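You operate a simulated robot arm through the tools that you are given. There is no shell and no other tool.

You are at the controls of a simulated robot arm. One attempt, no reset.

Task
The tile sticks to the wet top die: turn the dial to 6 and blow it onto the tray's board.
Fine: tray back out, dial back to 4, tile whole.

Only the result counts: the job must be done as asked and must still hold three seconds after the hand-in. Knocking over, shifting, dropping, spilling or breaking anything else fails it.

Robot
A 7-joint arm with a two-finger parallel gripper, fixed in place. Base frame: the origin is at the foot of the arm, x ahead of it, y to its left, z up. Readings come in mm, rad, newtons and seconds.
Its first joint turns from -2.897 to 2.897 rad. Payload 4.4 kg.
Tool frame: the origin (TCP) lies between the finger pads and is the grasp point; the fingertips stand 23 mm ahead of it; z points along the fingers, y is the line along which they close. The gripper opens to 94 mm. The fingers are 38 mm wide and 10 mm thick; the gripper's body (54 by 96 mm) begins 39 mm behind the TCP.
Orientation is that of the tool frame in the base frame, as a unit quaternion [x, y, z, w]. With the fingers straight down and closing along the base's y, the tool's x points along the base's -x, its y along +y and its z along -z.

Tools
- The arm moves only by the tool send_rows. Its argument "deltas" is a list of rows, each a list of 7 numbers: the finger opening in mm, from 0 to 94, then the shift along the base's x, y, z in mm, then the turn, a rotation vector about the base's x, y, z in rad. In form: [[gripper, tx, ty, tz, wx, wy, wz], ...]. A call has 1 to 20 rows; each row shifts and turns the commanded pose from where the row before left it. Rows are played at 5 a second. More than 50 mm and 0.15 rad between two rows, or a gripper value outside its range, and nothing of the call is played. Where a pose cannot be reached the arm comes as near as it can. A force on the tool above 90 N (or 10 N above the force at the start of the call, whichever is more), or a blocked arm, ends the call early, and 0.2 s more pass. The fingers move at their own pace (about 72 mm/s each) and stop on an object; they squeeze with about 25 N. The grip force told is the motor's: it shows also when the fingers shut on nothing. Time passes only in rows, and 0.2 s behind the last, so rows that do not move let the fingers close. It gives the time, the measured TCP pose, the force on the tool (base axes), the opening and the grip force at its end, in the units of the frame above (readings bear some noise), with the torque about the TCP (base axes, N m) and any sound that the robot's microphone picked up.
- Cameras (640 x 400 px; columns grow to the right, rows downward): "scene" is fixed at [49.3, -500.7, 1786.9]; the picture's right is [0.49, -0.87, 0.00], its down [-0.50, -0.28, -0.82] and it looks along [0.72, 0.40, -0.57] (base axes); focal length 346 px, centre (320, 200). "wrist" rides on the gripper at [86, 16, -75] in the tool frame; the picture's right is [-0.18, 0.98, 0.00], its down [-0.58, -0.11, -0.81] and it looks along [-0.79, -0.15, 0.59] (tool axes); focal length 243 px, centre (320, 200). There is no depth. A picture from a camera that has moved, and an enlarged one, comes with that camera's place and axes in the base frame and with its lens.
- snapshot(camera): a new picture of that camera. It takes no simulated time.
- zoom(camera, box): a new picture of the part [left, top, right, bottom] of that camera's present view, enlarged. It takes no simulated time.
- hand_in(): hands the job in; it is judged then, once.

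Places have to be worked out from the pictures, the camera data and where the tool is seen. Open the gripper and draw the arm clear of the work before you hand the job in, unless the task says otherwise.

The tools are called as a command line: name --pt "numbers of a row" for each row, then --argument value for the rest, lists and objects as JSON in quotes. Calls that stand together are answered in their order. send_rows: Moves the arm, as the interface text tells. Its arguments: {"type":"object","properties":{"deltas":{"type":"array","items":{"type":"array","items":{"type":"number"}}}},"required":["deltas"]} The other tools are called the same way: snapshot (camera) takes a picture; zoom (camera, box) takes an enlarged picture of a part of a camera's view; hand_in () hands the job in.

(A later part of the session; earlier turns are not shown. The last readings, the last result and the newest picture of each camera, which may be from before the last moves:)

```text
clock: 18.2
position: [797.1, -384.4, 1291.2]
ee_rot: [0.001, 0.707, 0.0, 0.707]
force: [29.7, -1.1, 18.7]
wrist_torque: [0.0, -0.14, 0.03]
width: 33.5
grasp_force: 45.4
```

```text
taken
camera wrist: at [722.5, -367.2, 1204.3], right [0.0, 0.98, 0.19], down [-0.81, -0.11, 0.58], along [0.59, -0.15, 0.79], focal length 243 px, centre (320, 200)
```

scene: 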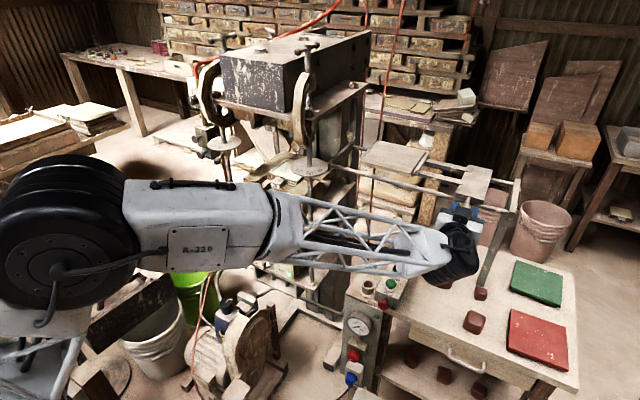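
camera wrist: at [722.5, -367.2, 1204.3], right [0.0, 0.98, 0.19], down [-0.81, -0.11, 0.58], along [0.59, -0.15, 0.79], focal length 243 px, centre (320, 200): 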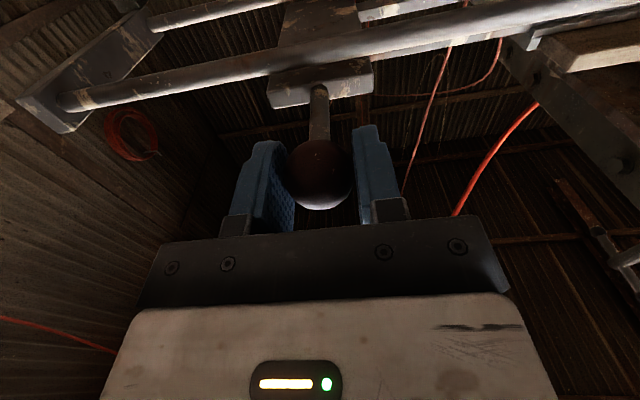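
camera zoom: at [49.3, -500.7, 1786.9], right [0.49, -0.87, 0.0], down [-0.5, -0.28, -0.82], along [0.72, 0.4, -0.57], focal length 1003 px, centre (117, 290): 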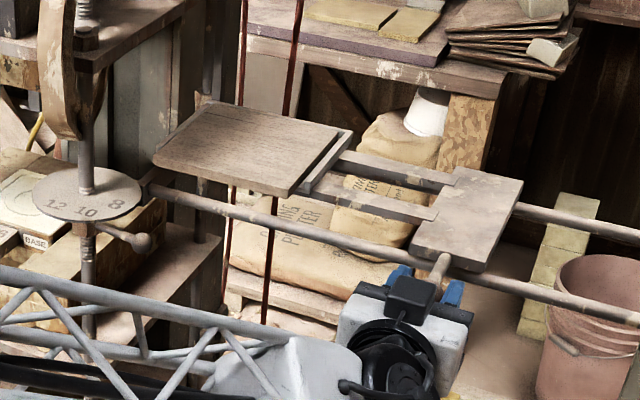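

The tray is at the press entrance. A stop-lever ball on the right post sits near (808, −109, 1258), just below where my left finger will end, so I regrip the handle about 9 mm higher for clearance.

send_rows --pt "50 0 0 0 0 0 0" --pt "50 0 0 0 0 0 0" --pt "50 -2 0 5 0 0 0" --pt "50 -2 0 4 0 0 0" --pt "28 0 0 0 0 0 0" --pt "28 0 0 0 0 0 0" --pt "28 0 0 0 0 0 0"

snapshot --camera "wrist"

zoom --camera "scene" --box '[280, 100, 440, 200]'

```text
clock: 19.8
position: [792.2, -383.8, 1299.0]
ee_rot: [0.002, 0.708, 0.0, 0.706]
force: [2.7, -0.7, -1.1]
wrist_torque: [-0.02, 0.08, -0.05]
width: 33.6
grasp_force: 45.2
```

```text
taken
camera wrist: at [717.9, -366.9, 1212.8], right [0.0, 0.98, 0.19], down [-0.81, -0.11, 0.58], along [0.59, -0.15, 0.79], focal length 243 px, centre (320, 200)
```

wrist: 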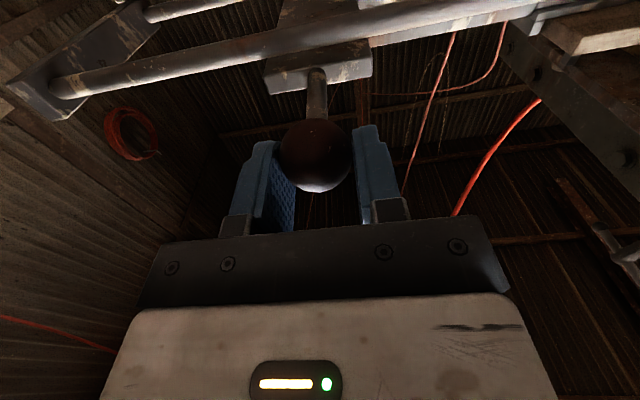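

```text
4.00 times, centred on (360, 150) of scene
camera zoom: at [49.3, -500.7, 1786.9], right [0.49, -0.87, 0.0], down [-0.5, -0.28, -0.82], along [0.72, 0.4, -0.57], focal length 1384 px, centre (160, 400)
```

zoom: 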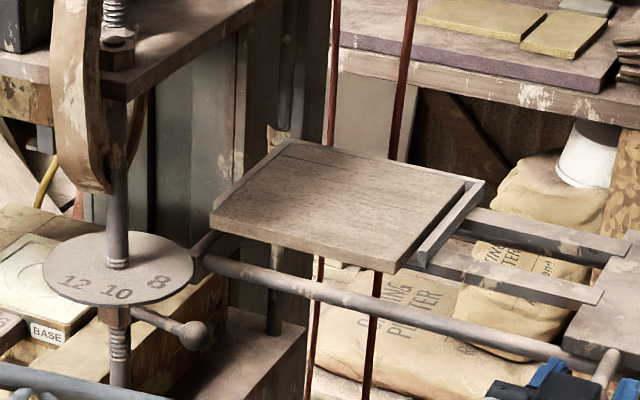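

Regripped higher. The board passes above the bracket; I push on slowly, watching forces as it goes under the top die.

send_rows --pt "28 0 12 0 0 0 0" --pt "28 0 15 0 0 0 0" --pt "28 0 15 0 0 0 0" --pt "28 0 15 0 0 0 0" --pt "28 0 15 0 0 0 0" --pt "28 0 15 0 0 0 0"

zoom --camera "scene" --box '[220, 90, 420, 215]'

snapshot --camera "wrist"

```text
clock: 21.2
position: [792.1, -297.0, 1299.6]
ee_rot: [0.001, 0.707, 0.0, 0.707]
force: [3.0, -1.3, 12.1]
wrist_torque: [0.13, 0.21, 0.15]
width: 33.5
grasp_force: 44.7
```

```text
3.20 times, centred on (320, 152) of scene
camera zoom: at [49.3, -500.7, 1786.9], right [0.49, -0.87, 0.0], down [-0.5, -0.28, -0.82], along [0.72, 0.4, -0.57], focal length 1107 px, centre (320, 352)
```

zoom: 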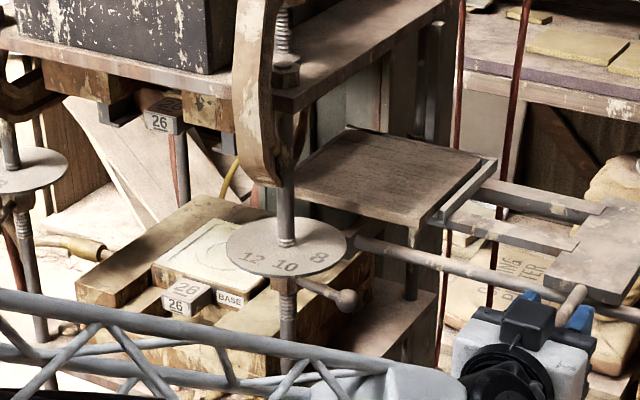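

```text
taken
camera wrist: at [717.9, -279.8, 1212.6], right [0.0, 0.98, 0.19], down [-0.81, -0.11, 0.58], along [0.59, -0.15, 0.79], focal length 243 px, centre (320, 200)
```

wrist: 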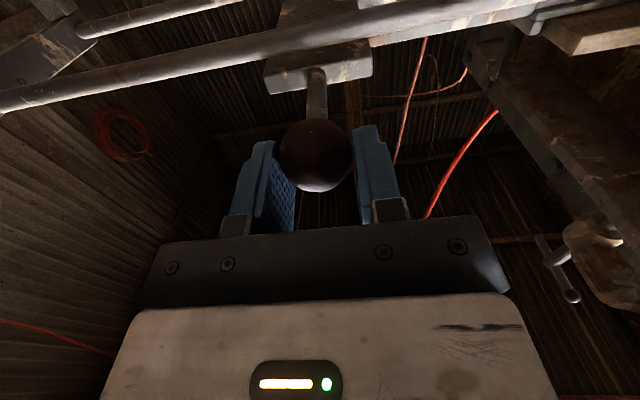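

The board is now entering beside the right post with clear space. I continue in small steps.

send_rows --pt "28 0 12 0 0 0 0" --pt "28 0 12 0 0 0 0" --pt "28 0 12 0 0 0 0" --pt "28 0 12 0 0 0 0" --pt "28 0 12 0 0 0 0"

zoom --camera "scene" --box '[220, 90, 420, 215]'

snapshot --camera "wrist"

```text
clock: 22.4
position: [792.2, -236.8, 1299.2]
ee_rot: [0.0, 0.707, 0.001, 0.707]
force: [0.2, -2.5, 15.9]
wrist_torque: [0.11, -0.4, -0.01]
width: 33.8
grasp_force: 44.7
```

```text
3.20 times, centred on (320, 152) of scene
camera zoom: at [49.3, -500.7, 1786.9], right [0.49, -0.87, 0.0], down [-0.5, -0.28, -0.82], along [0.72, 0.4, -0.57], focal length 1107 px, centre (320, 352)
```

zoom: 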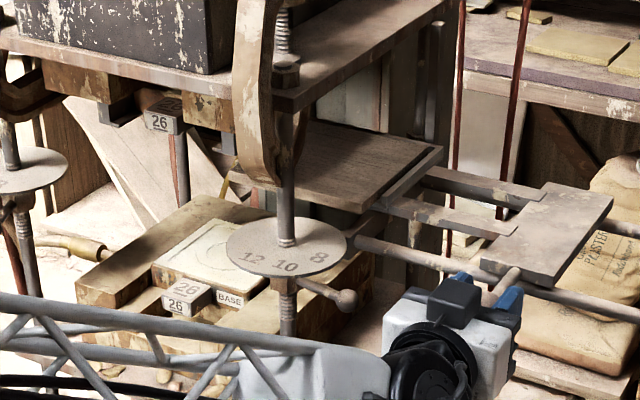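

```text
taken
camera wrist: at [718.4, -219.8, 1212.3], right [0.0, 0.98, 0.19], down [-0.81, -0.11, 0.58], along [0.59, -0.15, 0.79], focal length 243 px, centre (320, 200)
```

wrist: 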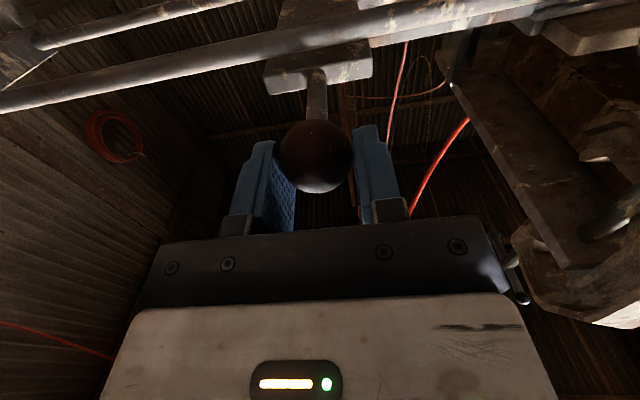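

No contact so far. I advance another ~40 mm and check for the stop-lever ball in the wrist view.

send_rows --pt "28 0 10 0 0 0 0" --pt "28 0 10 0 0 0 0" --pt "28 0 10 0 0 0 0" --pt "28 0 10 0 0 0 0"

zoom --camera "scene" --box '[220, 90, 420, 215]'

snapshot --camera "wrist"

```text
clock: 23.4
position: [792.6, -196.5, 1298.5]
ee_rot: [0.002, 0.707, 0.0, 0.707]
force: [8.6, -1.7, 19.6]
wrist_torque: [0.03, -0.56, -0.07]
width: 33.5
grasp_force: 44.7
```

```text
3.20 times, centred on (320, 152) of scene
camera zoom: at [49.3, -500.7, 1786.9], right [0.49, -0.87, 0.0], down [-0.5, -0.28, -0.82], along [0.72, 0.4, -0.57], focal length 1107 px, centre (320, 352)
```

zoom: 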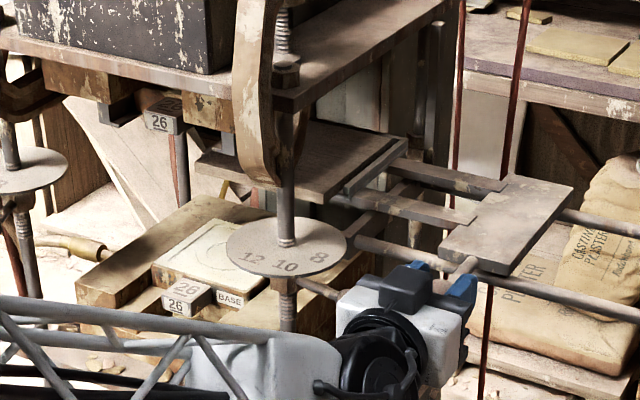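

```text
taken
camera wrist: at [718.3, -178.7, 1212.2], right [0.0, 0.98, 0.19], down [-0.81, -0.11, 0.58], along [0.59, -0.15, 0.79], focal length 243 px, centre (320, 200)
```

wrist: 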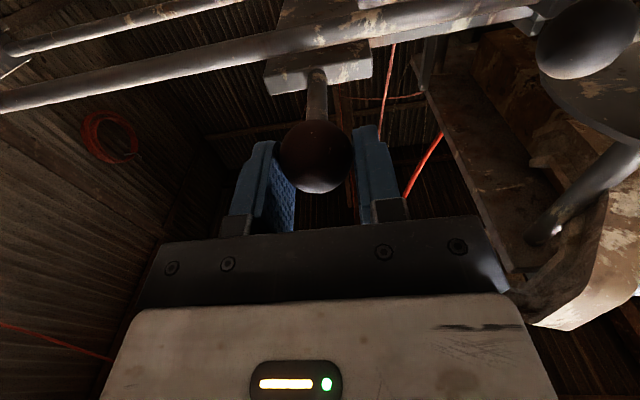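

The lever ball of the right post stop is seen at about (808, −105, 1260), its top near z≈1274, against my finger's lower edge at ≈1280. I inch forward 20 mm and re-measure it from the wrist camera.

send_rows --pt "28 0 10 0 0 0 0" --pt "28 0 10 0 0 0 0"

snapshot --camera "wrist"

zoom --camera "scene" --box '[260, 110, 420, 210]'

```text
clock: 24.0
position: [791.7, -177.3, 1298.4]
ee_rot: [0.001, 0.708, 0.0, 0.707]
force: [19.5, -2.8, 19.2]
wrist_torque: [-0.08, -0.26, -0.04]
width: 33.6
grasp_force: 45.4
```

```text
taken
camera wrist: at [717.7, -159.8, 1211.9], right [0.0, 0.98, 0.19], down [-0.81, -0.11, 0.58], along [0.59, -0.15, 0.79], focal length 243 px, centre (320, 200)
```

wrist: 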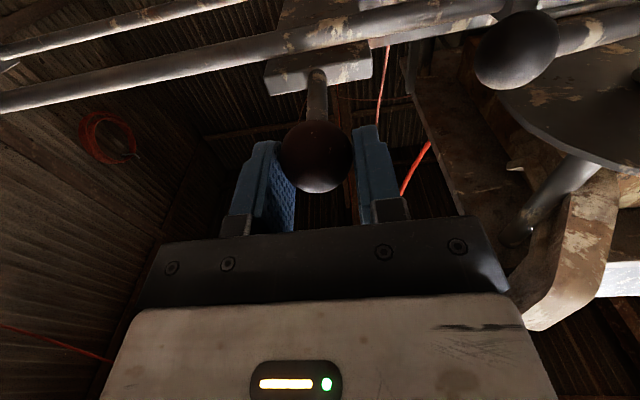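

```text
4.00 times, centred on (340, 160) of scene
camera zoom: at [49.3, -500.7, 1786.9], right [0.49, -0.87, 0.0], down [-0.5, -0.28, -0.82], along [0.72, 0.4, -0.57], focal length 1384 px, centre (240, 360)
```

zoom: 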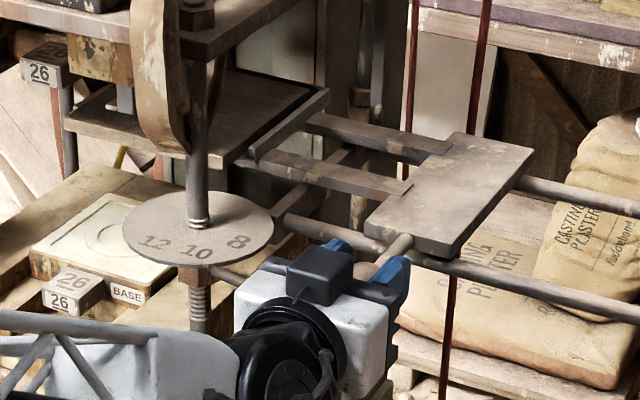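

Lever ball re-measured at (804, −103, 1258), top ≈1272, so my finger (lower edge ≈1279) passes above it. I go on in small steps toward the end stop.

send_rows --pt "28 0 8 0 0 0 0" --pt "28 0 8 0 0 0 0" --pt "28 0 6 0 0 0 0"

snapshot --camera "wrist"

zoom --camera "scene" --box '[260, 110, 420, 210]'

```text
clock: 24.8
position: [791.6, -155.7, 1297.5]
ee_rot: [0.001, 0.708, 0.001, 0.706]
force: [-2.8, -0.3, 13.2]
wrist_torque: [0.08, -1.12, -0.04]
width: 33.7
grasp_force: 45.1
```

```text
taken
camera wrist: at [717.7, -138.3, 1211.8], right [0.0, 0.98, 0.19], down [-0.81, -0.11, 0.58], along [0.59, -0.15, 0.79], focal length 243 px, centre (320, 200)
```

wrist: 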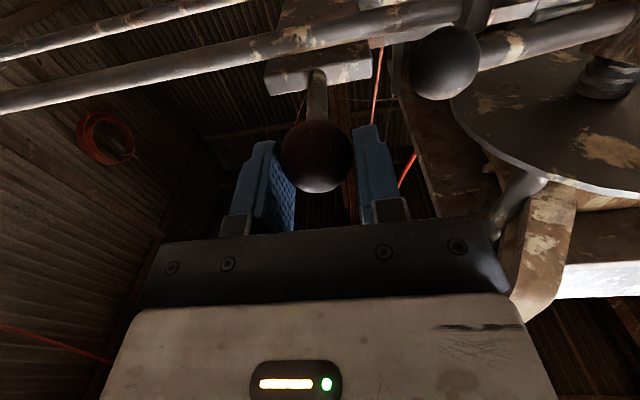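

```text
4.00 times, centred on (340, 160) of scene
camera zoom: at [49.3, -500.7, 1786.9], right [0.49, -0.87, 0.0], down [-0.5, -0.28, -0.82], along [0.72, 0.4, -0.57], focal length 1384 px, centre (240, 360)
```

zoom: 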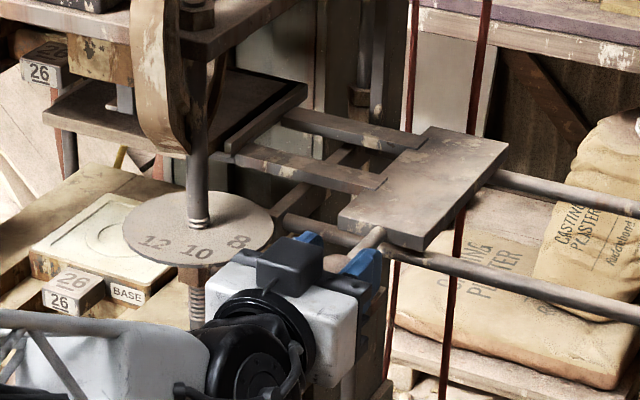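

About 35 mm of travel remain, and at the end my left finger's outer face would come within ~1 mm of the numbered disc. I regrip with the gripper rolled 45° (one finger upper-left, one lower-right of the ball) so both disc and lever ball are cleared.

send_rows --pt "60 0 0 0 0 0 0" --pt "60 0 0 0 0 0 0" --pt "60 0 -0.5 -0.8 0.131 0 0" --pt "60 0 -0.5 -0.8 0.131 0 0" --pt "60 0 -0.5 -0.8 0.131 0 0" --pt "60 0 -0.5 -0.8 0.131 0 0" --pt "60 0 -0.5 -0.7 0.131 0 0" --pt "60 1 -0.5 -0.7 0.131 0 0" --pt "60 0 0 0 0 0 0"

snapshot --camera "wrist"

zoom --camera "scene" --box '[260, 110, 420, 210]'

```text
clock: 26.8
position: [794.1, -157.9, 1293.7]
ee_rot: [0.273, 0.653, 0.272, 0.652]
force: [0.0, -0.4, 0.3]
wrist_torque: [0.0, 0.0, -0.01]
width: 59.9
grasp_force: 0.0
```

```text
taken
camera wrist: at [718.9, -85.0, 1244.9], right [0.0, 0.56, 0.83], down [-0.81, -0.49, 0.33], along [0.59, -0.67, 0.45], focal length 243 px, centre (320, 200)
```

wrist: 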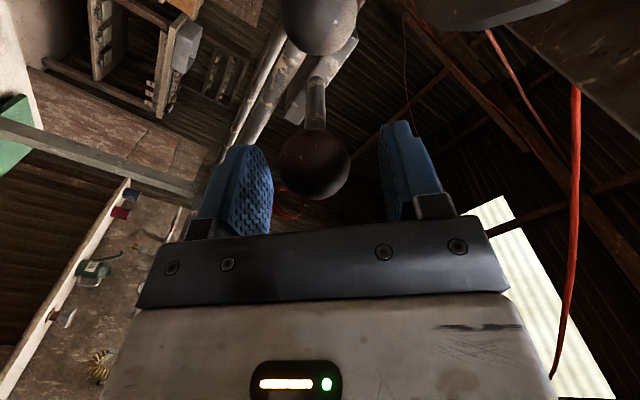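

```text
4.00 times, centred on (340, 160) of scene
camera zoom: at [49.3, -500.7, 1786.9], right [0.49, -0.87, 0.0], down [-0.5, -0.28, -0.82], along [0.72, 0.4, -0.57], focal length 1384 px, centre (240, 360)
```

zoom: 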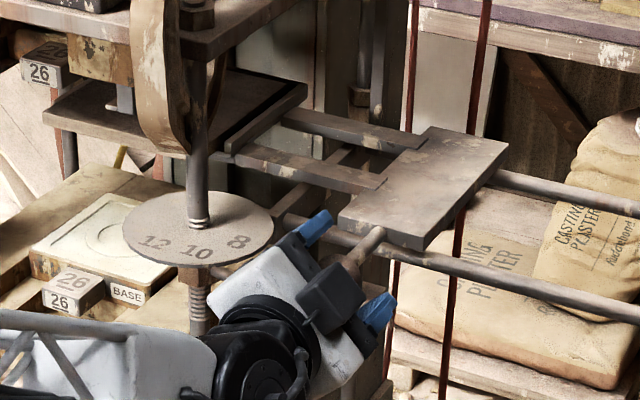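

Roll done; the ball is centred between the fingers. I close on it again and push the remaining distance in small steps.

send_rows --pt "28 0 0 0 0 0 0" --pt "28 0 0 0 0 0 0" --pt "28 0 0 0 0 0 0" --pt "28 0 6 0 0 0 0" --pt "28 0 6 0 0 0 0" --pt "28 0 5 0 0 0 0"

snapshot --camera "wrist"

zoom --camera "scene" --box '[260, 110, 420, 210]'

```text
clock: 28.2
position: [793.0, -142.3, 1292.6]
ee_rot: [0.272, 0.654, 0.271, 0.652]
force: [-9.9, -2.3, -18.9]
wrist_torque: [0.08, 0.31, 0.33]
width: 33.8
grasp_force: 44.8
```

```text
taken
camera wrist: at [718.9, -68.1, 1244.0], right [0.0, 0.56, 0.83], down [-0.81, -0.49, 0.34], along [0.59, -0.67, 0.45], focal length 243 px, centre (320, 200)
```

wrist: 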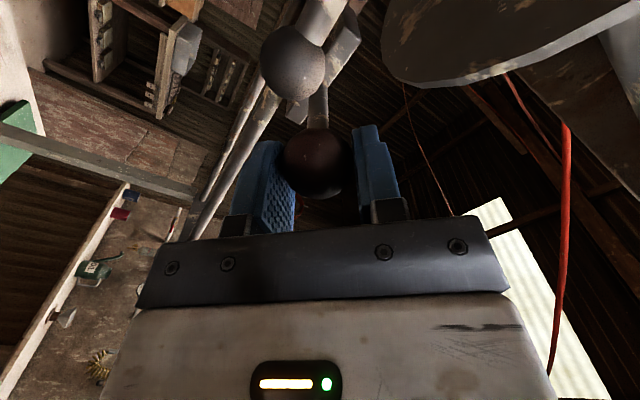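

```text
4.00 times, centred on (340, 160) of scene
camera zoom: at [49.3, -500.7, 1786.9], right [0.49, -0.87, 0.0], down [-0.5, -0.28, -0.82], along [0.72, 0.4, -0.57], focal length 1384 px, centre (240, 360)
```

zoom: 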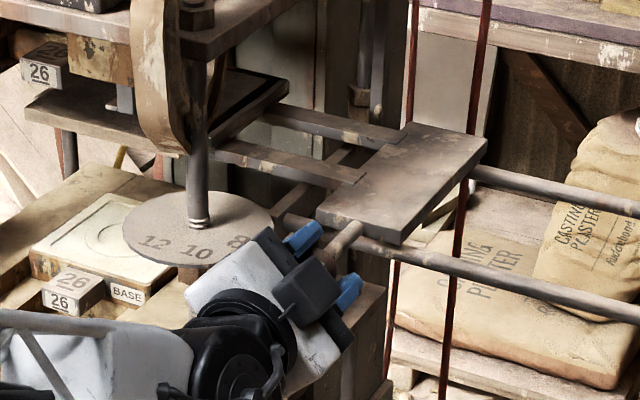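

Still clear. I continue with 5 mm steps, looking for the end stop in the force reading.

send_rows --pt "28 0 5 0 0 0 0" --pt "28 0 5 0 0 0 0" --pt "28 0 4 0 0 0 0"

snapshot --camera "wrist"

zoom --camera "scene" --box '[260, 110, 420, 210]'

```text
clock: 29.0
position: [793.1, -127.7, 1293.5]
ee_rot: [0.272, 0.654, 0.272, 0.652]
force: [-10.2, 2.0, -27.1]
wrist_torque: [0.13, 0.21, 0.22]
width: 33.8
grasp_force: 45.1
```

```text
taken
camera wrist: at [718.9, -53.9, 1244.1], right [0.0, 0.56, 0.83], down [-0.81, -0.49, 0.34], along [0.59, -0.67, 0.45], focal length 243 px, centre (320, 200)
```

wrist: 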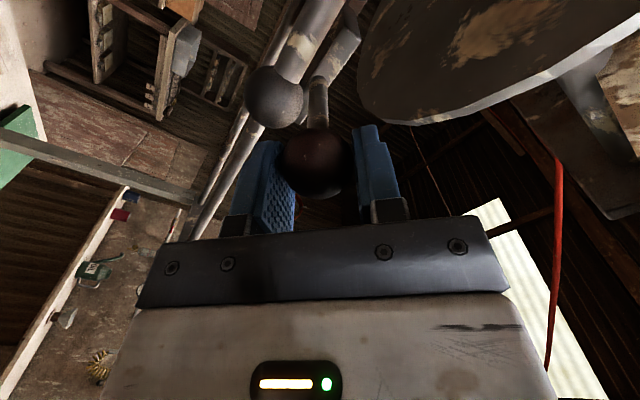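

```text
4.00 times, centred on (340, 160) of scene
camera zoom: at [49.3, -500.7, 1786.9], right [0.49, -0.87, 0.0], down [-0.5, -0.28, -0.82], along [0.72, 0.4, -0.57], focal length 1384 px, centre (240, 360)
```

zoom: 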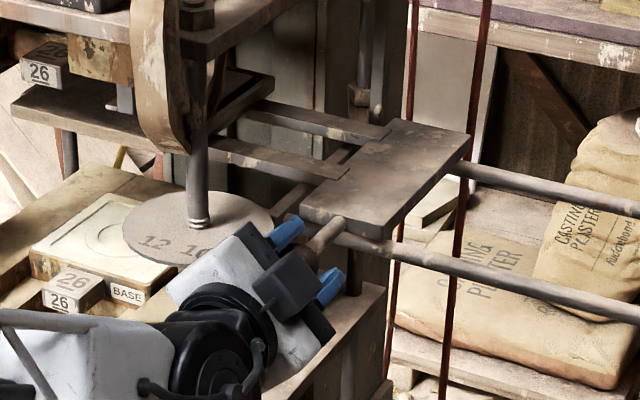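

Carriage edge is close to the bracket. I keep inching until the stop is felt.

send_rows --pt "28 0 4 0 0 0 0" --pt "28 0 3 0 0 0 0" --pt "28 0 0 0 0 0 0"

snapshot --camera "wrist"

zoom --camera "scene" --box '[220, 110, 380, 210]'

```text
clock: 29.8
position: [793.6, -120.4, 1293.8]
ee_rot: [0.272, 0.654, 0.272, 0.652]
force: [6.7, 2.7, -26.5]
wrist_torque: [-0.16, 0.35, 0.13]
width: 33.6
grasp_force: 45.2
```

```text
taken
camera wrist: at [719.0, -47.1, 1244.0], right [0.0, 0.56, 0.83], down [-0.81, -0.49, 0.34], along [0.59, -0.67, 0.45], focal length 243 px, centre (320, 200)
```

wrist: 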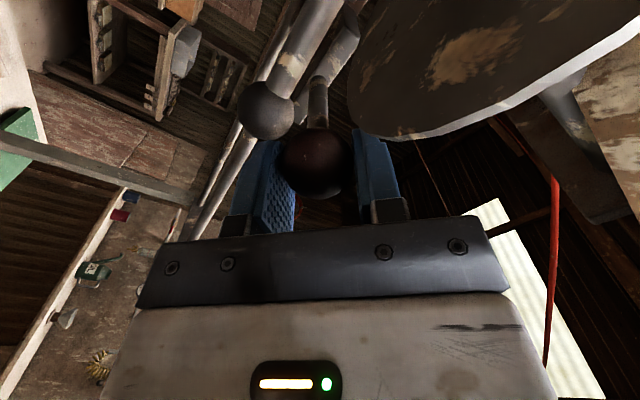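

```text
4.00 times, centred on (300, 160) of scene
camera zoom: at [49.3, -500.7, 1786.9], right [0.49, -0.87, 0.0], down [-0.5, -0.28, -0.82], along [0.72, 0.4, -0.57], focal length 1384 px, centre (400, 360)
```

zoom: 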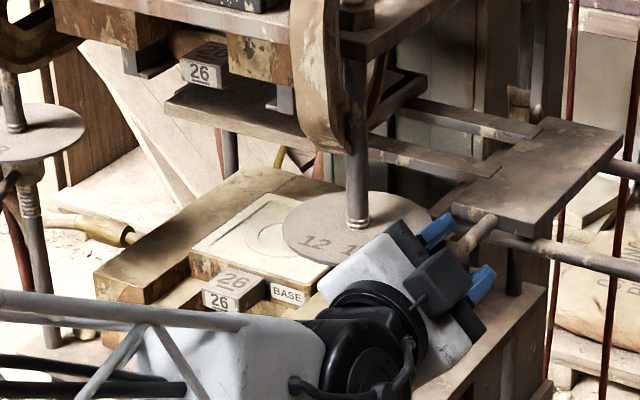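

Board's left edge is at y≈175 while the tile spans about 84–180, so a little more travel is wanted. Before continuing I zoom in on the gap between the upper finger and the disc.

zoom --camera "wrist" --box '[210, 60, 450, 210]'

zoom --camera "scene" --box '[300, 145, 364, 185]'

zoom --camera "scene" --box '[240, 110, 320, 160]'

```text
2.67 times, centred on (330, 135) of wrist
camera zoom: at [719.0, -47.1, 1244.0], right [0.0, 0.56, 0.83], down [-0.81, -0.49, 0.34], along [0.59, -0.67, 0.45], focal length 647 px, centre (293, 373)
```

zoom: 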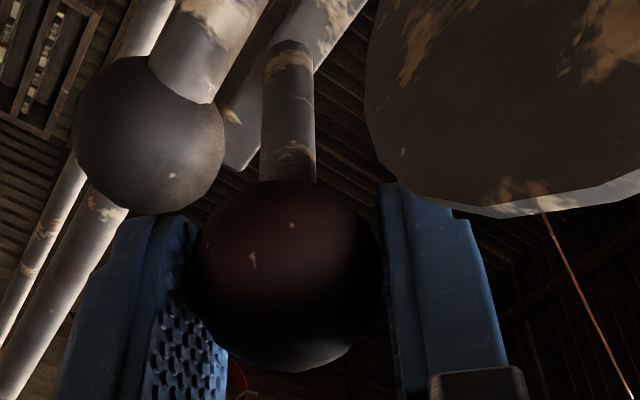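

```text
10.00 times, centred on (332, 165) of scene
camera zoom: at [49.3, -500.7, 1786.9], right [0.49, -0.87, 0.0], down [-0.5, -0.28, -0.82], along [0.72, 0.4, -0.57], focal length 3460 px, centre (200, 550)
```

zoom: 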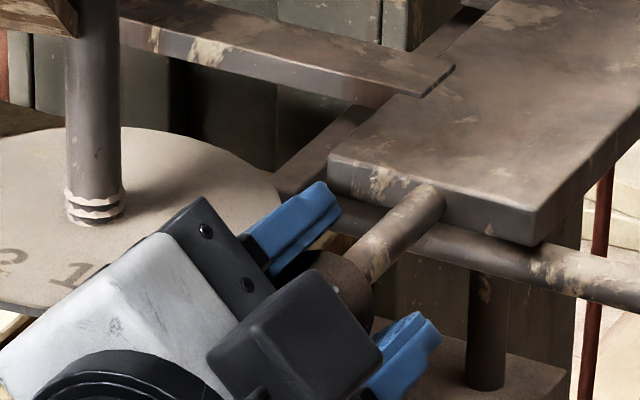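

```text
8.00 times, centred on (280, 135) of scene
camera zoom: at [49.3, -500.7, 1786.9], right [0.49, -0.87, 0.0], down [-0.5, -0.28, -0.82], along [0.72, 0.4, -0.57], focal length 2768 px, centre (640, 720)
```

zoom: 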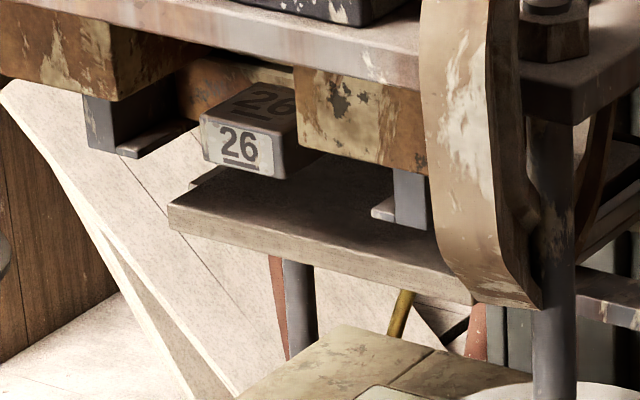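

By travel the board now spans y≈42–192 against the tile's ≈84–180, with perhaps 10 mm left to the stop. The upper finger is only a few mm above the disc, so I regrip ~5 mm further up-right on the ball, then finish the push.

send_rows --pt "46 0 0 0 0 0 0" --pt "46 0 0 0 0 0 0" --pt "46 0 -2 2 0 0 0" --pt "46 0 -2 2 0 0 0" --pt "28 0 0 0 0 0 0" --pt "28 0 0 0 0 0 0" --pt "28 0 0 0 0 0 0"

zoom --camera "wrist" --box '[210, 60, 450, 210]'

zoom --camera "scene" --box '[300, 145, 364, 185]'

```text
clock: 31.4
position: [792.9, -123.9, 1297.5]
ee_rot: [0.272, 0.653, 0.271, 0.652]
force: [-0.5, 6.7, 14.4]
wrist_torque: [0.3, -0.07, 0.03]
width: 34.4
grasp_force: 7.4
```

```text
2.67 times, centred on (330, 135) of wrist
camera zoom: at [718.3, -51.1, 1248.3], right [0.0, 0.56, 0.83], down [-0.81, -0.49, 0.33], along [0.59, -0.67, 0.45], focal length 647 px, centre (293, 373)
```

zoom: 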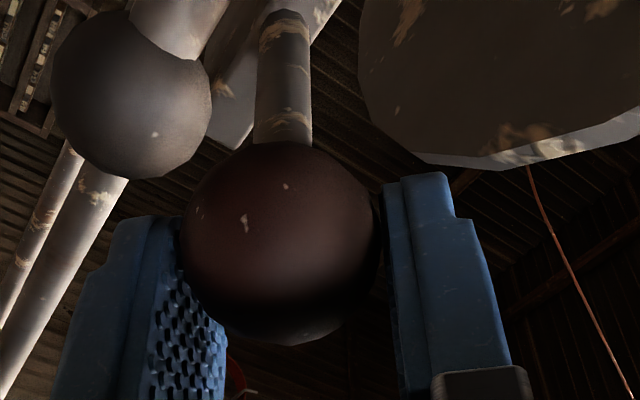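

```text
10.00 times, centred on (332, 165) of scene
camera zoom: at [49.3, -500.7, 1786.9], right [0.49, -0.87, 0.0], down [-0.5, -0.28, -0.82], along [0.72, 0.4, -0.57], focal length 3460 px, centre (200, 550)
```

zoom: 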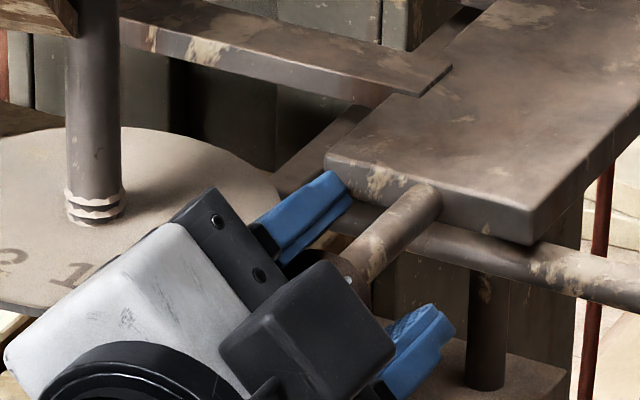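

Regripped with better clearance. Now I push on with 3 mm steps.

send_rows --pt "28 0 0 0 0 0 0" --pt "28 0 3 0 0 0 0" --pt "28 0 3 0 0 0 0" --pt "28 0 3 0 0 0 0" --pt "28 0 0 0 0 0 0"

zoom --camera "wrist" --box '[210, 60, 450, 210]'

zoom --camera "scene" --box '[300, 145, 364, 185]'

```text
clock: 32.6
position: [792.3, -114.7, 1298.0]
ee_rot: [0.272, 0.654, 0.271, 0.651]
force: [-23.3, 1.3, -5.5]
wrist_torque: [0.06, 0.0, -0.22]
width: 33.7
grasp_force: 44.7
```

```text
2.67 times, centred on (330, 135) of wrist
camera zoom: at [718.3, -41.3, 1248.0], right [0.0, 0.56, 0.83], down [-0.81, -0.49, 0.34], along [0.59, -0.67, 0.45], focal length 647 px, centre (293, 373)
```

zoom: 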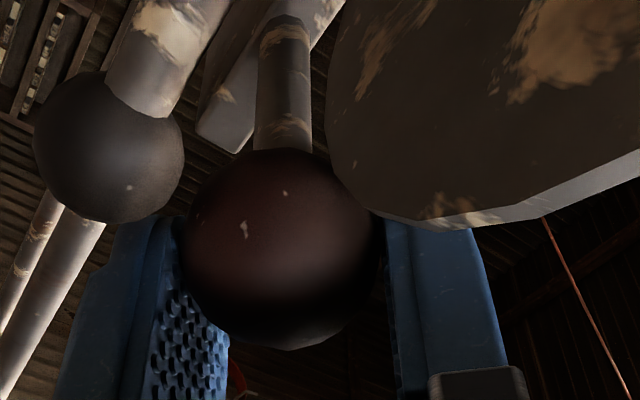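

```text
10.00 times, centred on (332, 165) of scene
camera zoom: at [49.3, -500.7, 1786.9], right [0.49, -0.87, 0.0], down [-0.5, -0.28, -0.82], along [0.72, 0.4, -0.57], focal length 3460 px, centre (200, 550)
```

zoom: 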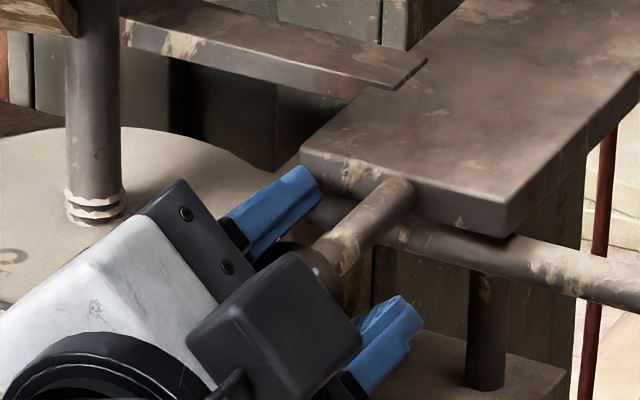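

Board centre is now at about y≈127 versus tile ≈132: well aligned, and the handle ball is nearly at the disc edge, so this is the inner end. I open slightly and retreat straight back to inspect alignment.

send_rows --pt "46 0 0 0 0 0 0" --pt "46 0 0 0 0 0 0" --pt "46 -10 0 0 0 0 0" --pt "46 -20 0 0 0 0 0" --pt "46 -30 0 0 0 0 0" --pt "46 -40 0 0 0 0 0"

snapshot --camera "wrist"

zoom --camera "scene" --box '[240, 100, 400, 200]'

```text
clock: 34.0
position: [694.1, -114.2, 1297.0]
ee_rot: [0.272, 0.653, 0.271, 0.653]
force: [0.8, -0.4, -0.1]
wrist_torque: [-0.03, 0.01, 0.01]
width: 46.0
grasp_force: 0.2
```

```text
taken
camera wrist: at [619.4, -40.6, 1247.0], right [0.0, 0.56, 0.83], down [-0.81, -0.49, 0.33], along [0.59, -0.67, 0.45], focal length 243 px, centre (320, 200)
```

wrist: 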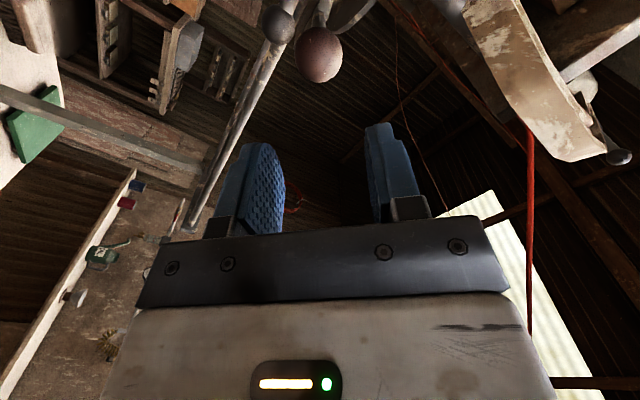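

```text
4.00 times, centred on (320, 150) of scene
camera zoom: at [49.3, -500.7, 1786.9], right [0.49, -0.87, 0.0], down [-0.5, -0.28, -0.82], along [0.72, 0.4, -0.57], focal length 1384 px, centre (320, 400)
```

zoom: 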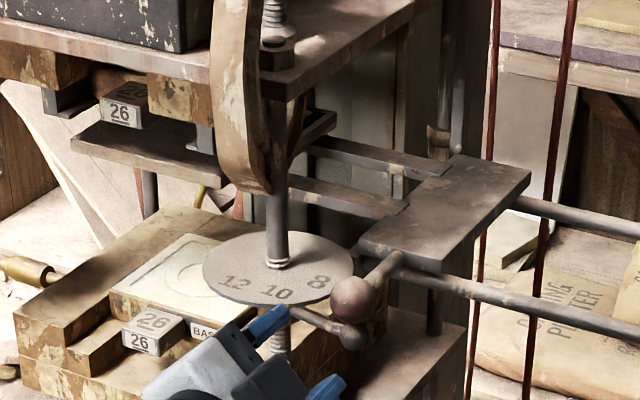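

The tray is fully in, with the handle ball beside the disc. Now I retreat further, undo the roll and move in front of the press to check the board under the tile.

send_rows --pt "46 -30 0 0 -0.131 0 0" --pt "60 -30 0 0 -0.131 0 0" --pt "80 -10 20 -5 -0.131 0 0" --pt "94 0 30 -10 -0.131 0 0" --pt "94 0 30 -10 -0.131 0 0" --pt "94 0 30 -10 -0.131 0 0" --pt "94 0 30 -10 0 0 0" --pt "94 0 30 -10 0 0 0" --pt "94 0 30 -10 0 0 0" --pt "94 0 30 -10 0 0 0" --pt "94 0 25 -10 0 0 0"

snapshot --camera "wrist"

zoom --camera "wrist" --box '[180, 0, 436, 160]'

```text
clock: 36.4
position: [623.9, 139.0, 1212.2]
ee_rot: [0.001, 0.708, 0.0, 0.707]
force: [-0.6, -0.1, -0.3]
wrist_torque: [0.03, -0.02, 0.02]
width: 93.7
grasp_force: 0.0
```

```text
taken
camera wrist: at [549.9, 157.1, 1125.8], right [0.0, 0.98, 0.19], down [-0.81, -0.11, 0.58], along [0.59, -0.15, 0.79], focal length 243 px, centre (320, 200)
```

wrist: 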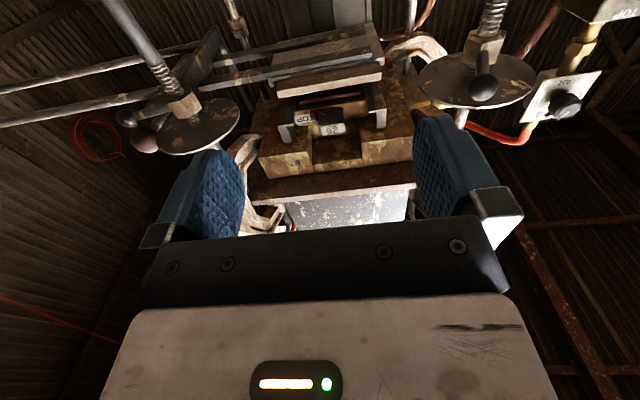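

```text
2.50 times, centred on (308, 80) of wrist
camera zoom: at [549.9, 157.1, 1125.8], right [0.0, 0.98, 0.19], down [-0.81, -0.11, 0.58], along [0.59, -0.15, 0.79], focal length 606 px, centre (350, 500)
```

zoom: 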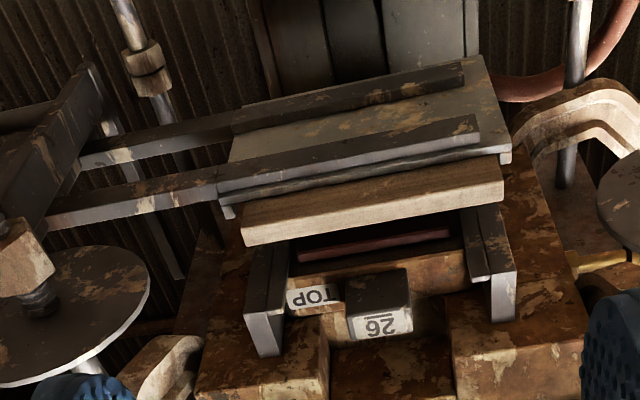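

Clear view: the red tile sits centred directly above the board. Next I move over to the front of the regulator dial.

send_rows --pt "94 0 36.5 19.3 0 0 0" --pt "94 0 36.5 19.3 0 0 0" --pt "94 0 36.5 19.3 0 0 0" --pt "94 0 36.5 19.3 0 0 0" --pt "94 0 36.5 19.3 0 0 0" --pt "94 0 36.5 19.3 0 0 0" --pt "94 0 36.5 19.3 0 0 0" --pt "94 0 36.5 19.3 0 0 0" --pt "94 0 36.5 19.3 0 0 0" --pt "94 0 0 0 0 0 0"

snapshot --camera "wrist"

zoom --camera "wrist" --box '[240, 0, 400, 100]'

snapshot --camera "scene"

```text
clock: 38.6
position: [624.0, 469.1, 1385.3]
ee_rot: [0.002, 0.708, 0.0, 0.707]
force: [-0.7, -1.1, 0.0]
wrist_torque: [-0.04, 0.01, 0.02]
width: 93.9
grasp_force: 0.1
```

```text
taken
camera wrist: at [549.6, 485.6, 1298.9], right [0.0, 0.98, 0.19], down [-0.81, -0.11, 0.58], along [0.59, -0.15, 0.79], focal length 243 px, centre (320, 200)
```

wrist: 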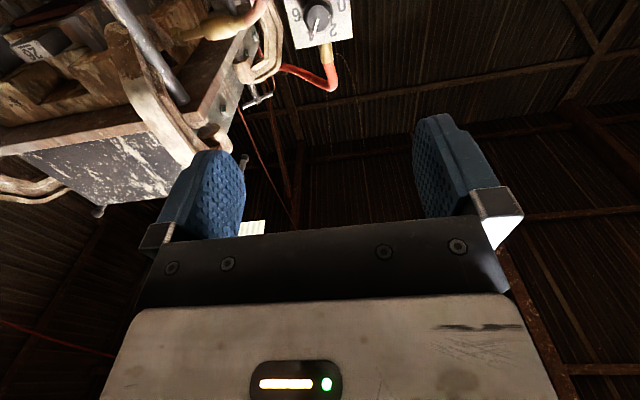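

```text
4.00 times, centred on (320, 50) of wrist
camera zoom: at [549.6, 485.6, 1298.9], right [0.0, 0.98, 0.19], down [-0.81, -0.11, 0.58], along [0.59, -0.15, 0.79], focal length 970 px, centre (320, 800)
```

zoom: 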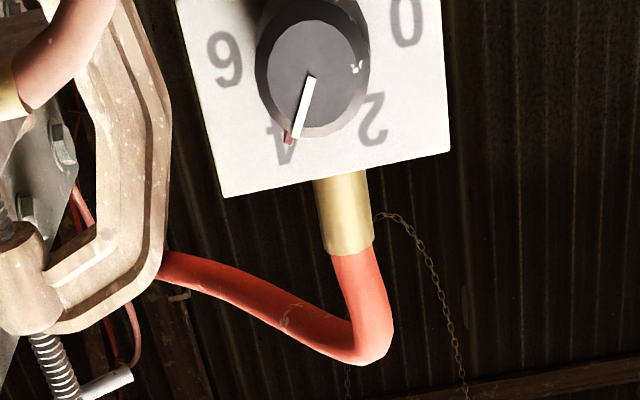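

```text
taken
```

scene: 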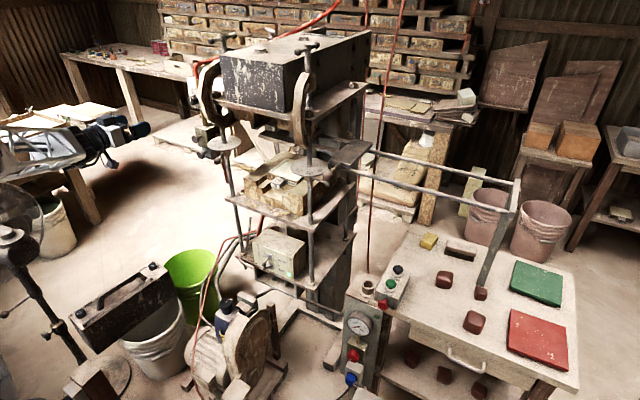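

The dial is seen at about (868, 467, 1392); the C-clamp's nearest point is near (855, 420, 1408), so I keep the opening narrow. I advance 120 mm with 56 mm opening and re-measure the knob.

send_rows --pt "56 30 0 1 0 0 0" --pt "56 30 0 1 0 0 0" --pt "56 30 0 1 0 0 0" --pt "56 30 0 1 0 0 0" --pt "56 0 0 0 0 0 0"

snapshot --camera "wrist"

zoom --camera "wrist" --box '[240, 20, 400, 120]'

zoom --camera "scene" --box '[160, 70, 240, 120]'

```text
clock: 39.8
position: [742.4, 470.5, 1389.8]
ee_rot: [0.002, 0.708, 0.0, 0.707]
force: [-0.2, 1.0, 0.4]
wrist_torque: [-0.03, 0.01, 0.03]
width: 56.0
grasp_force: 0.1
```

```text
taken
camera wrist: at [667.7, 486.6, 1303.3], right [0.0, 0.98, 0.19], down [-0.81, -0.11, 0.58], along [0.59, -0.15, 0.79], focal length 243 px, centre (320, 200)
```

wrist: 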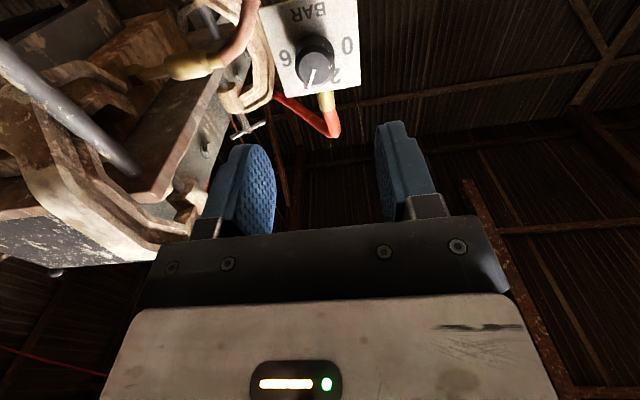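

```text
4.00 times, centred on (320, 70) of wrist
camera zoom: at [667.7, 486.6, 1303.3], right [0.0, 0.98, 0.19], down [-0.81, -0.11, 0.58], along [0.59, -0.15, 0.79], focal length 970 px, centre (320, 720)
```

zoom: 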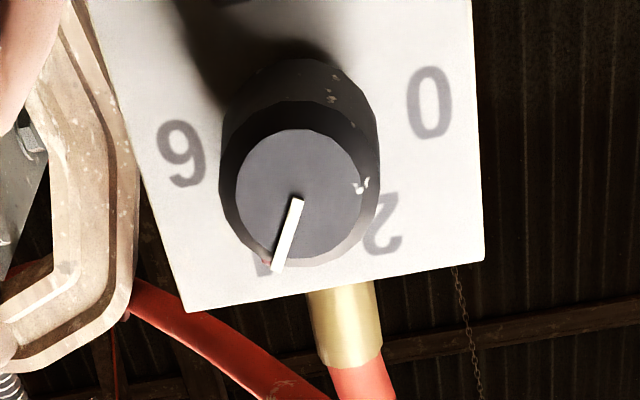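

```text
8.00 times, centred on (200, 95) of scene
camera zoom: at [49.3, -500.7, 1786.9], right [0.49, -0.87, 0.0], down [-0.5, -0.28, -0.82], along [0.72, 0.4, -0.57], focal length 2768 px, centre (1280, 1040)
```

zoom: 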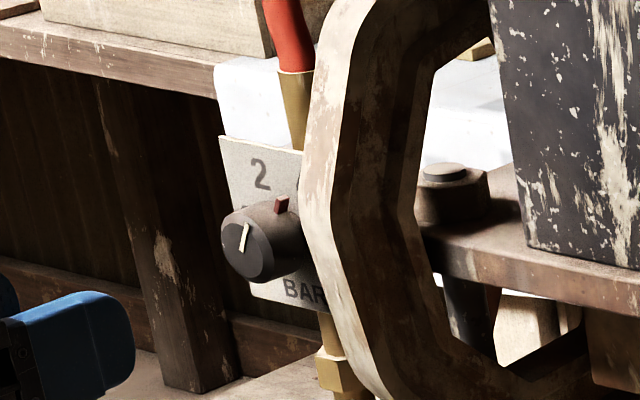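

Knob face centre triangulates to (858, 466.5, 1392), barrel ≈32 mm diameter; the nearby clamp is actually far behind. I line up (−4 mm y, +2.5 mm z) and advance until the tips are just short of the plate.

send_rows --pt "56 20 -2 1.5 0 0 0" --pt "56 20 -2 1 0 0 0" --pt "56 20 0 0 0 0 0" --pt "56 20 0 0 0 0 0" --pt "56 0 0 0 0 0 0"

snapshot --camera "wrist"

zoom --camera "scene" --box '[160, 70, 240, 120]'

```text
clock: 41.0
position: [823.2, 465.2, 1392.1]
ee_rot: [0.001, 0.707, 0.0, 0.707]
force: [-0.2, -0.7, -0.1]
wrist_torque: [-0.02, -0.01, -0.01]
width: 55.8
grasp_force: 0.1
```

```text
taken
camera wrist: at [749.3, 481.2, 1305.3], right [0.0, 0.98, 0.19], down [-0.81, -0.11, 0.58], along [0.59, -0.15, 0.79], focal length 243 px, centre (320, 200)
```

wrist: 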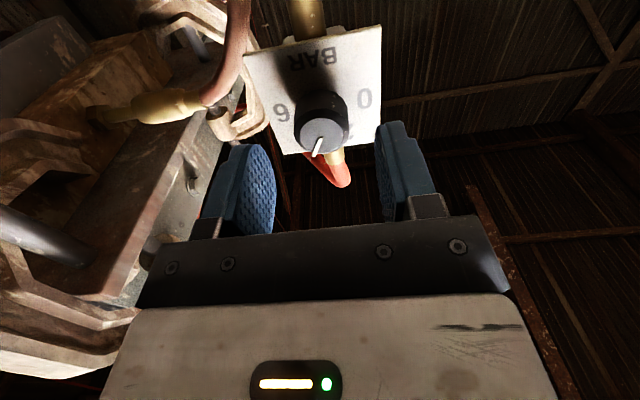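

```text
8.00 times, centred on (200, 95) of scene
camera zoom: at [49.3, -500.7, 1786.9], right [0.49, -0.87, 0.0], down [-0.5, -0.28, -0.82], along [0.72, 0.4, -0.57], focal length 2768 px, centre (1280, 1040)
```

zoom: 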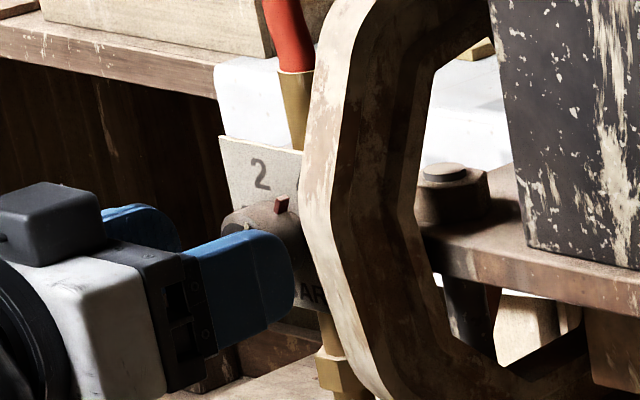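

Alignment is within ~1–2 mm. I advance the last 30 mm and close on the knob.

send_rows --pt "56 15 0 0.5 0 0 0" --pt "56 14 0 0.5 0 0 0" --pt "56 0 0 0 0 0 0"

snapshot --camera "wrist"

zoom --camera "scene" --box '[160, 70, 240, 120]'

```text
clock: 41.8
position: [851.6, 463.2, 1393.8]
ee_rot: [0.001, 0.707, 0.0, 0.707]
force: [-0.4, -0.3, 0.3]
wrist_torque: [-0.04, 0.0, 0.01]
width: 56.0
grasp_force: 0.0
```

```text
taken
camera wrist: at [777.9, 480.7, 1307.4], right [0.0, 0.98, 0.19], down [-0.81, -0.11, 0.58], along [0.59, -0.15, 0.79], focal length 243 px, centre (320, 200)
```

wrist: 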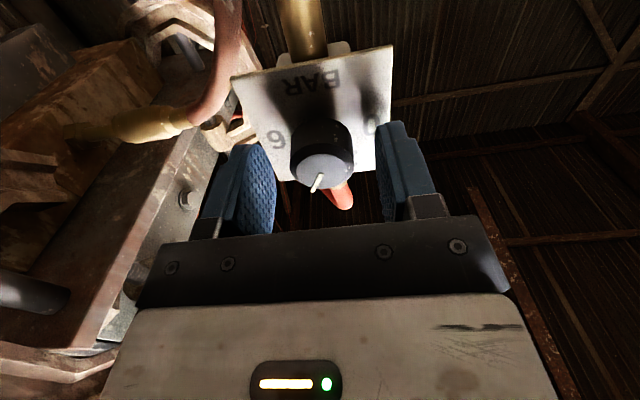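

```text
8.00 times, centred on (200, 95) of scene
camera zoom: at [49.3, -500.7, 1786.9], right [0.49, -0.87, 0.0], down [-0.5, -0.28, -0.82], along [0.72, 0.4, -0.57], focal length 2768 px, centre (1280, 1040)
```

zoom: 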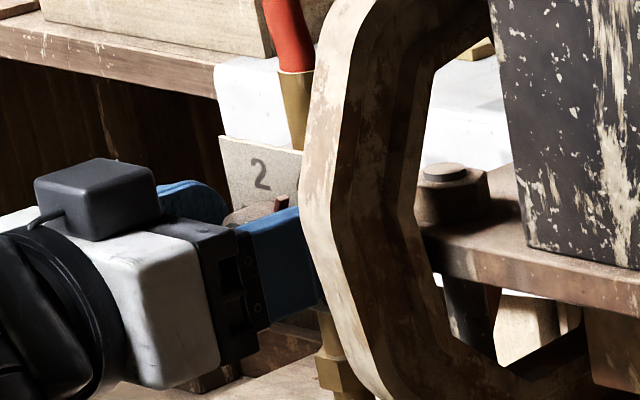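

The knob is between the pads, its face about 6 mm ahead of the TCP. I close gently on it.

send_rows --pt "44 0 1 0 0 0 0" --pt "36 0 0 0 0 0 0" --pt "28 0 0 0 0 0 0" --pt "26 0 0 0 0 0 0" --pt "26 0 0 0 0 0 0"

snapshot --camera "wrist"

```text
clock: 43.0
position: [852.8, 465.9, 1393.7]
ee_rot: [0.0, 0.707, 0.0, 0.707]
force: [-0.6, -5.2, 1.3]
wrist_torque: [-0.02, 0.01, -0.1]
width: 31.6
grasp_force: 45.1
```

```text
taken
camera wrist: at [778.2, 482.4, 1307.7], right [0.0, 0.98, 0.19], down [-0.81, -0.11, 0.58], along [0.59, -0.15, 0.79], focal length 243 px, centre (320, 200)
```

wrist: 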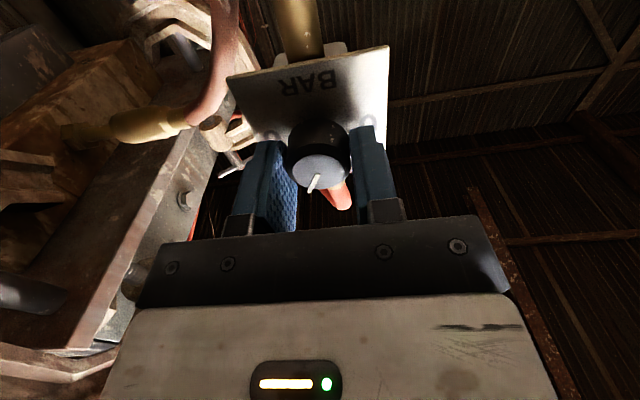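

Gripped at 31.6 mm. I turn the knob +30° about base x and check.

send_rows --pt "26 0 0 0 0.105 0 0" --pt "26 0 0 0 0.105 0 0" --pt "26 0 0 0 0.105 0 0" --pt "26 0 0 0 0.105 0 0" --pt "26 0 0 0 0.105 0 0" --pt "26 0 0 0 0 0 0"

snapshot --camera "wrist"

zoom --camera "scene" --box '[160, 70, 240, 120]'

```text
clock: 44.4
position: [852.8, 463.0, 1394.4]
ee_rot: [0.186, 0.683, 0.182, 0.682]
force: [-33.8, -64.3, -20.9]
wrist_torque: [-0.27, 0.69, -1.83]
width: 31.3
grasp_force: 45.3
```

```text
taken
camera wrist: at [778.2, 521.7, 1327.3], right [0.0, 0.76, 0.65], down [-0.81, -0.38, 0.45], along [0.59, -0.53, 0.61], focal length 243 px, centre (320, 200)
```

wrist: 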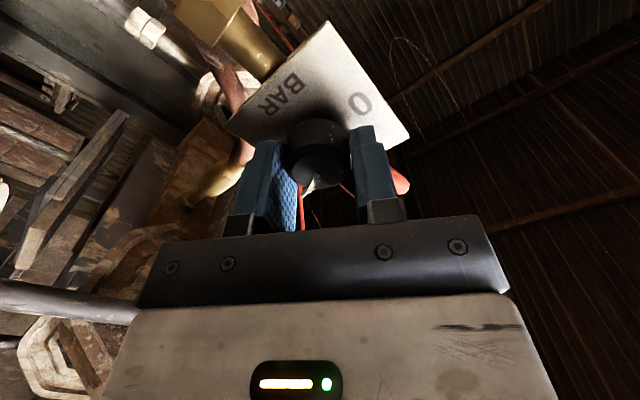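

```text
8.00 times, centred on (200, 95) of scene
camera zoom: at [49.3, -500.7, 1786.9], right [0.49, -0.87, 0.0], down [-0.5, -0.28, -0.82], along [0.72, 0.4, -0.57], focal length 2768 px, centre (1280, 1040)
```

zoom: 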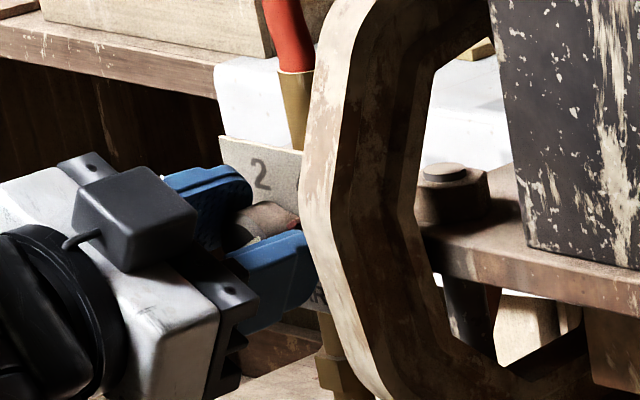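

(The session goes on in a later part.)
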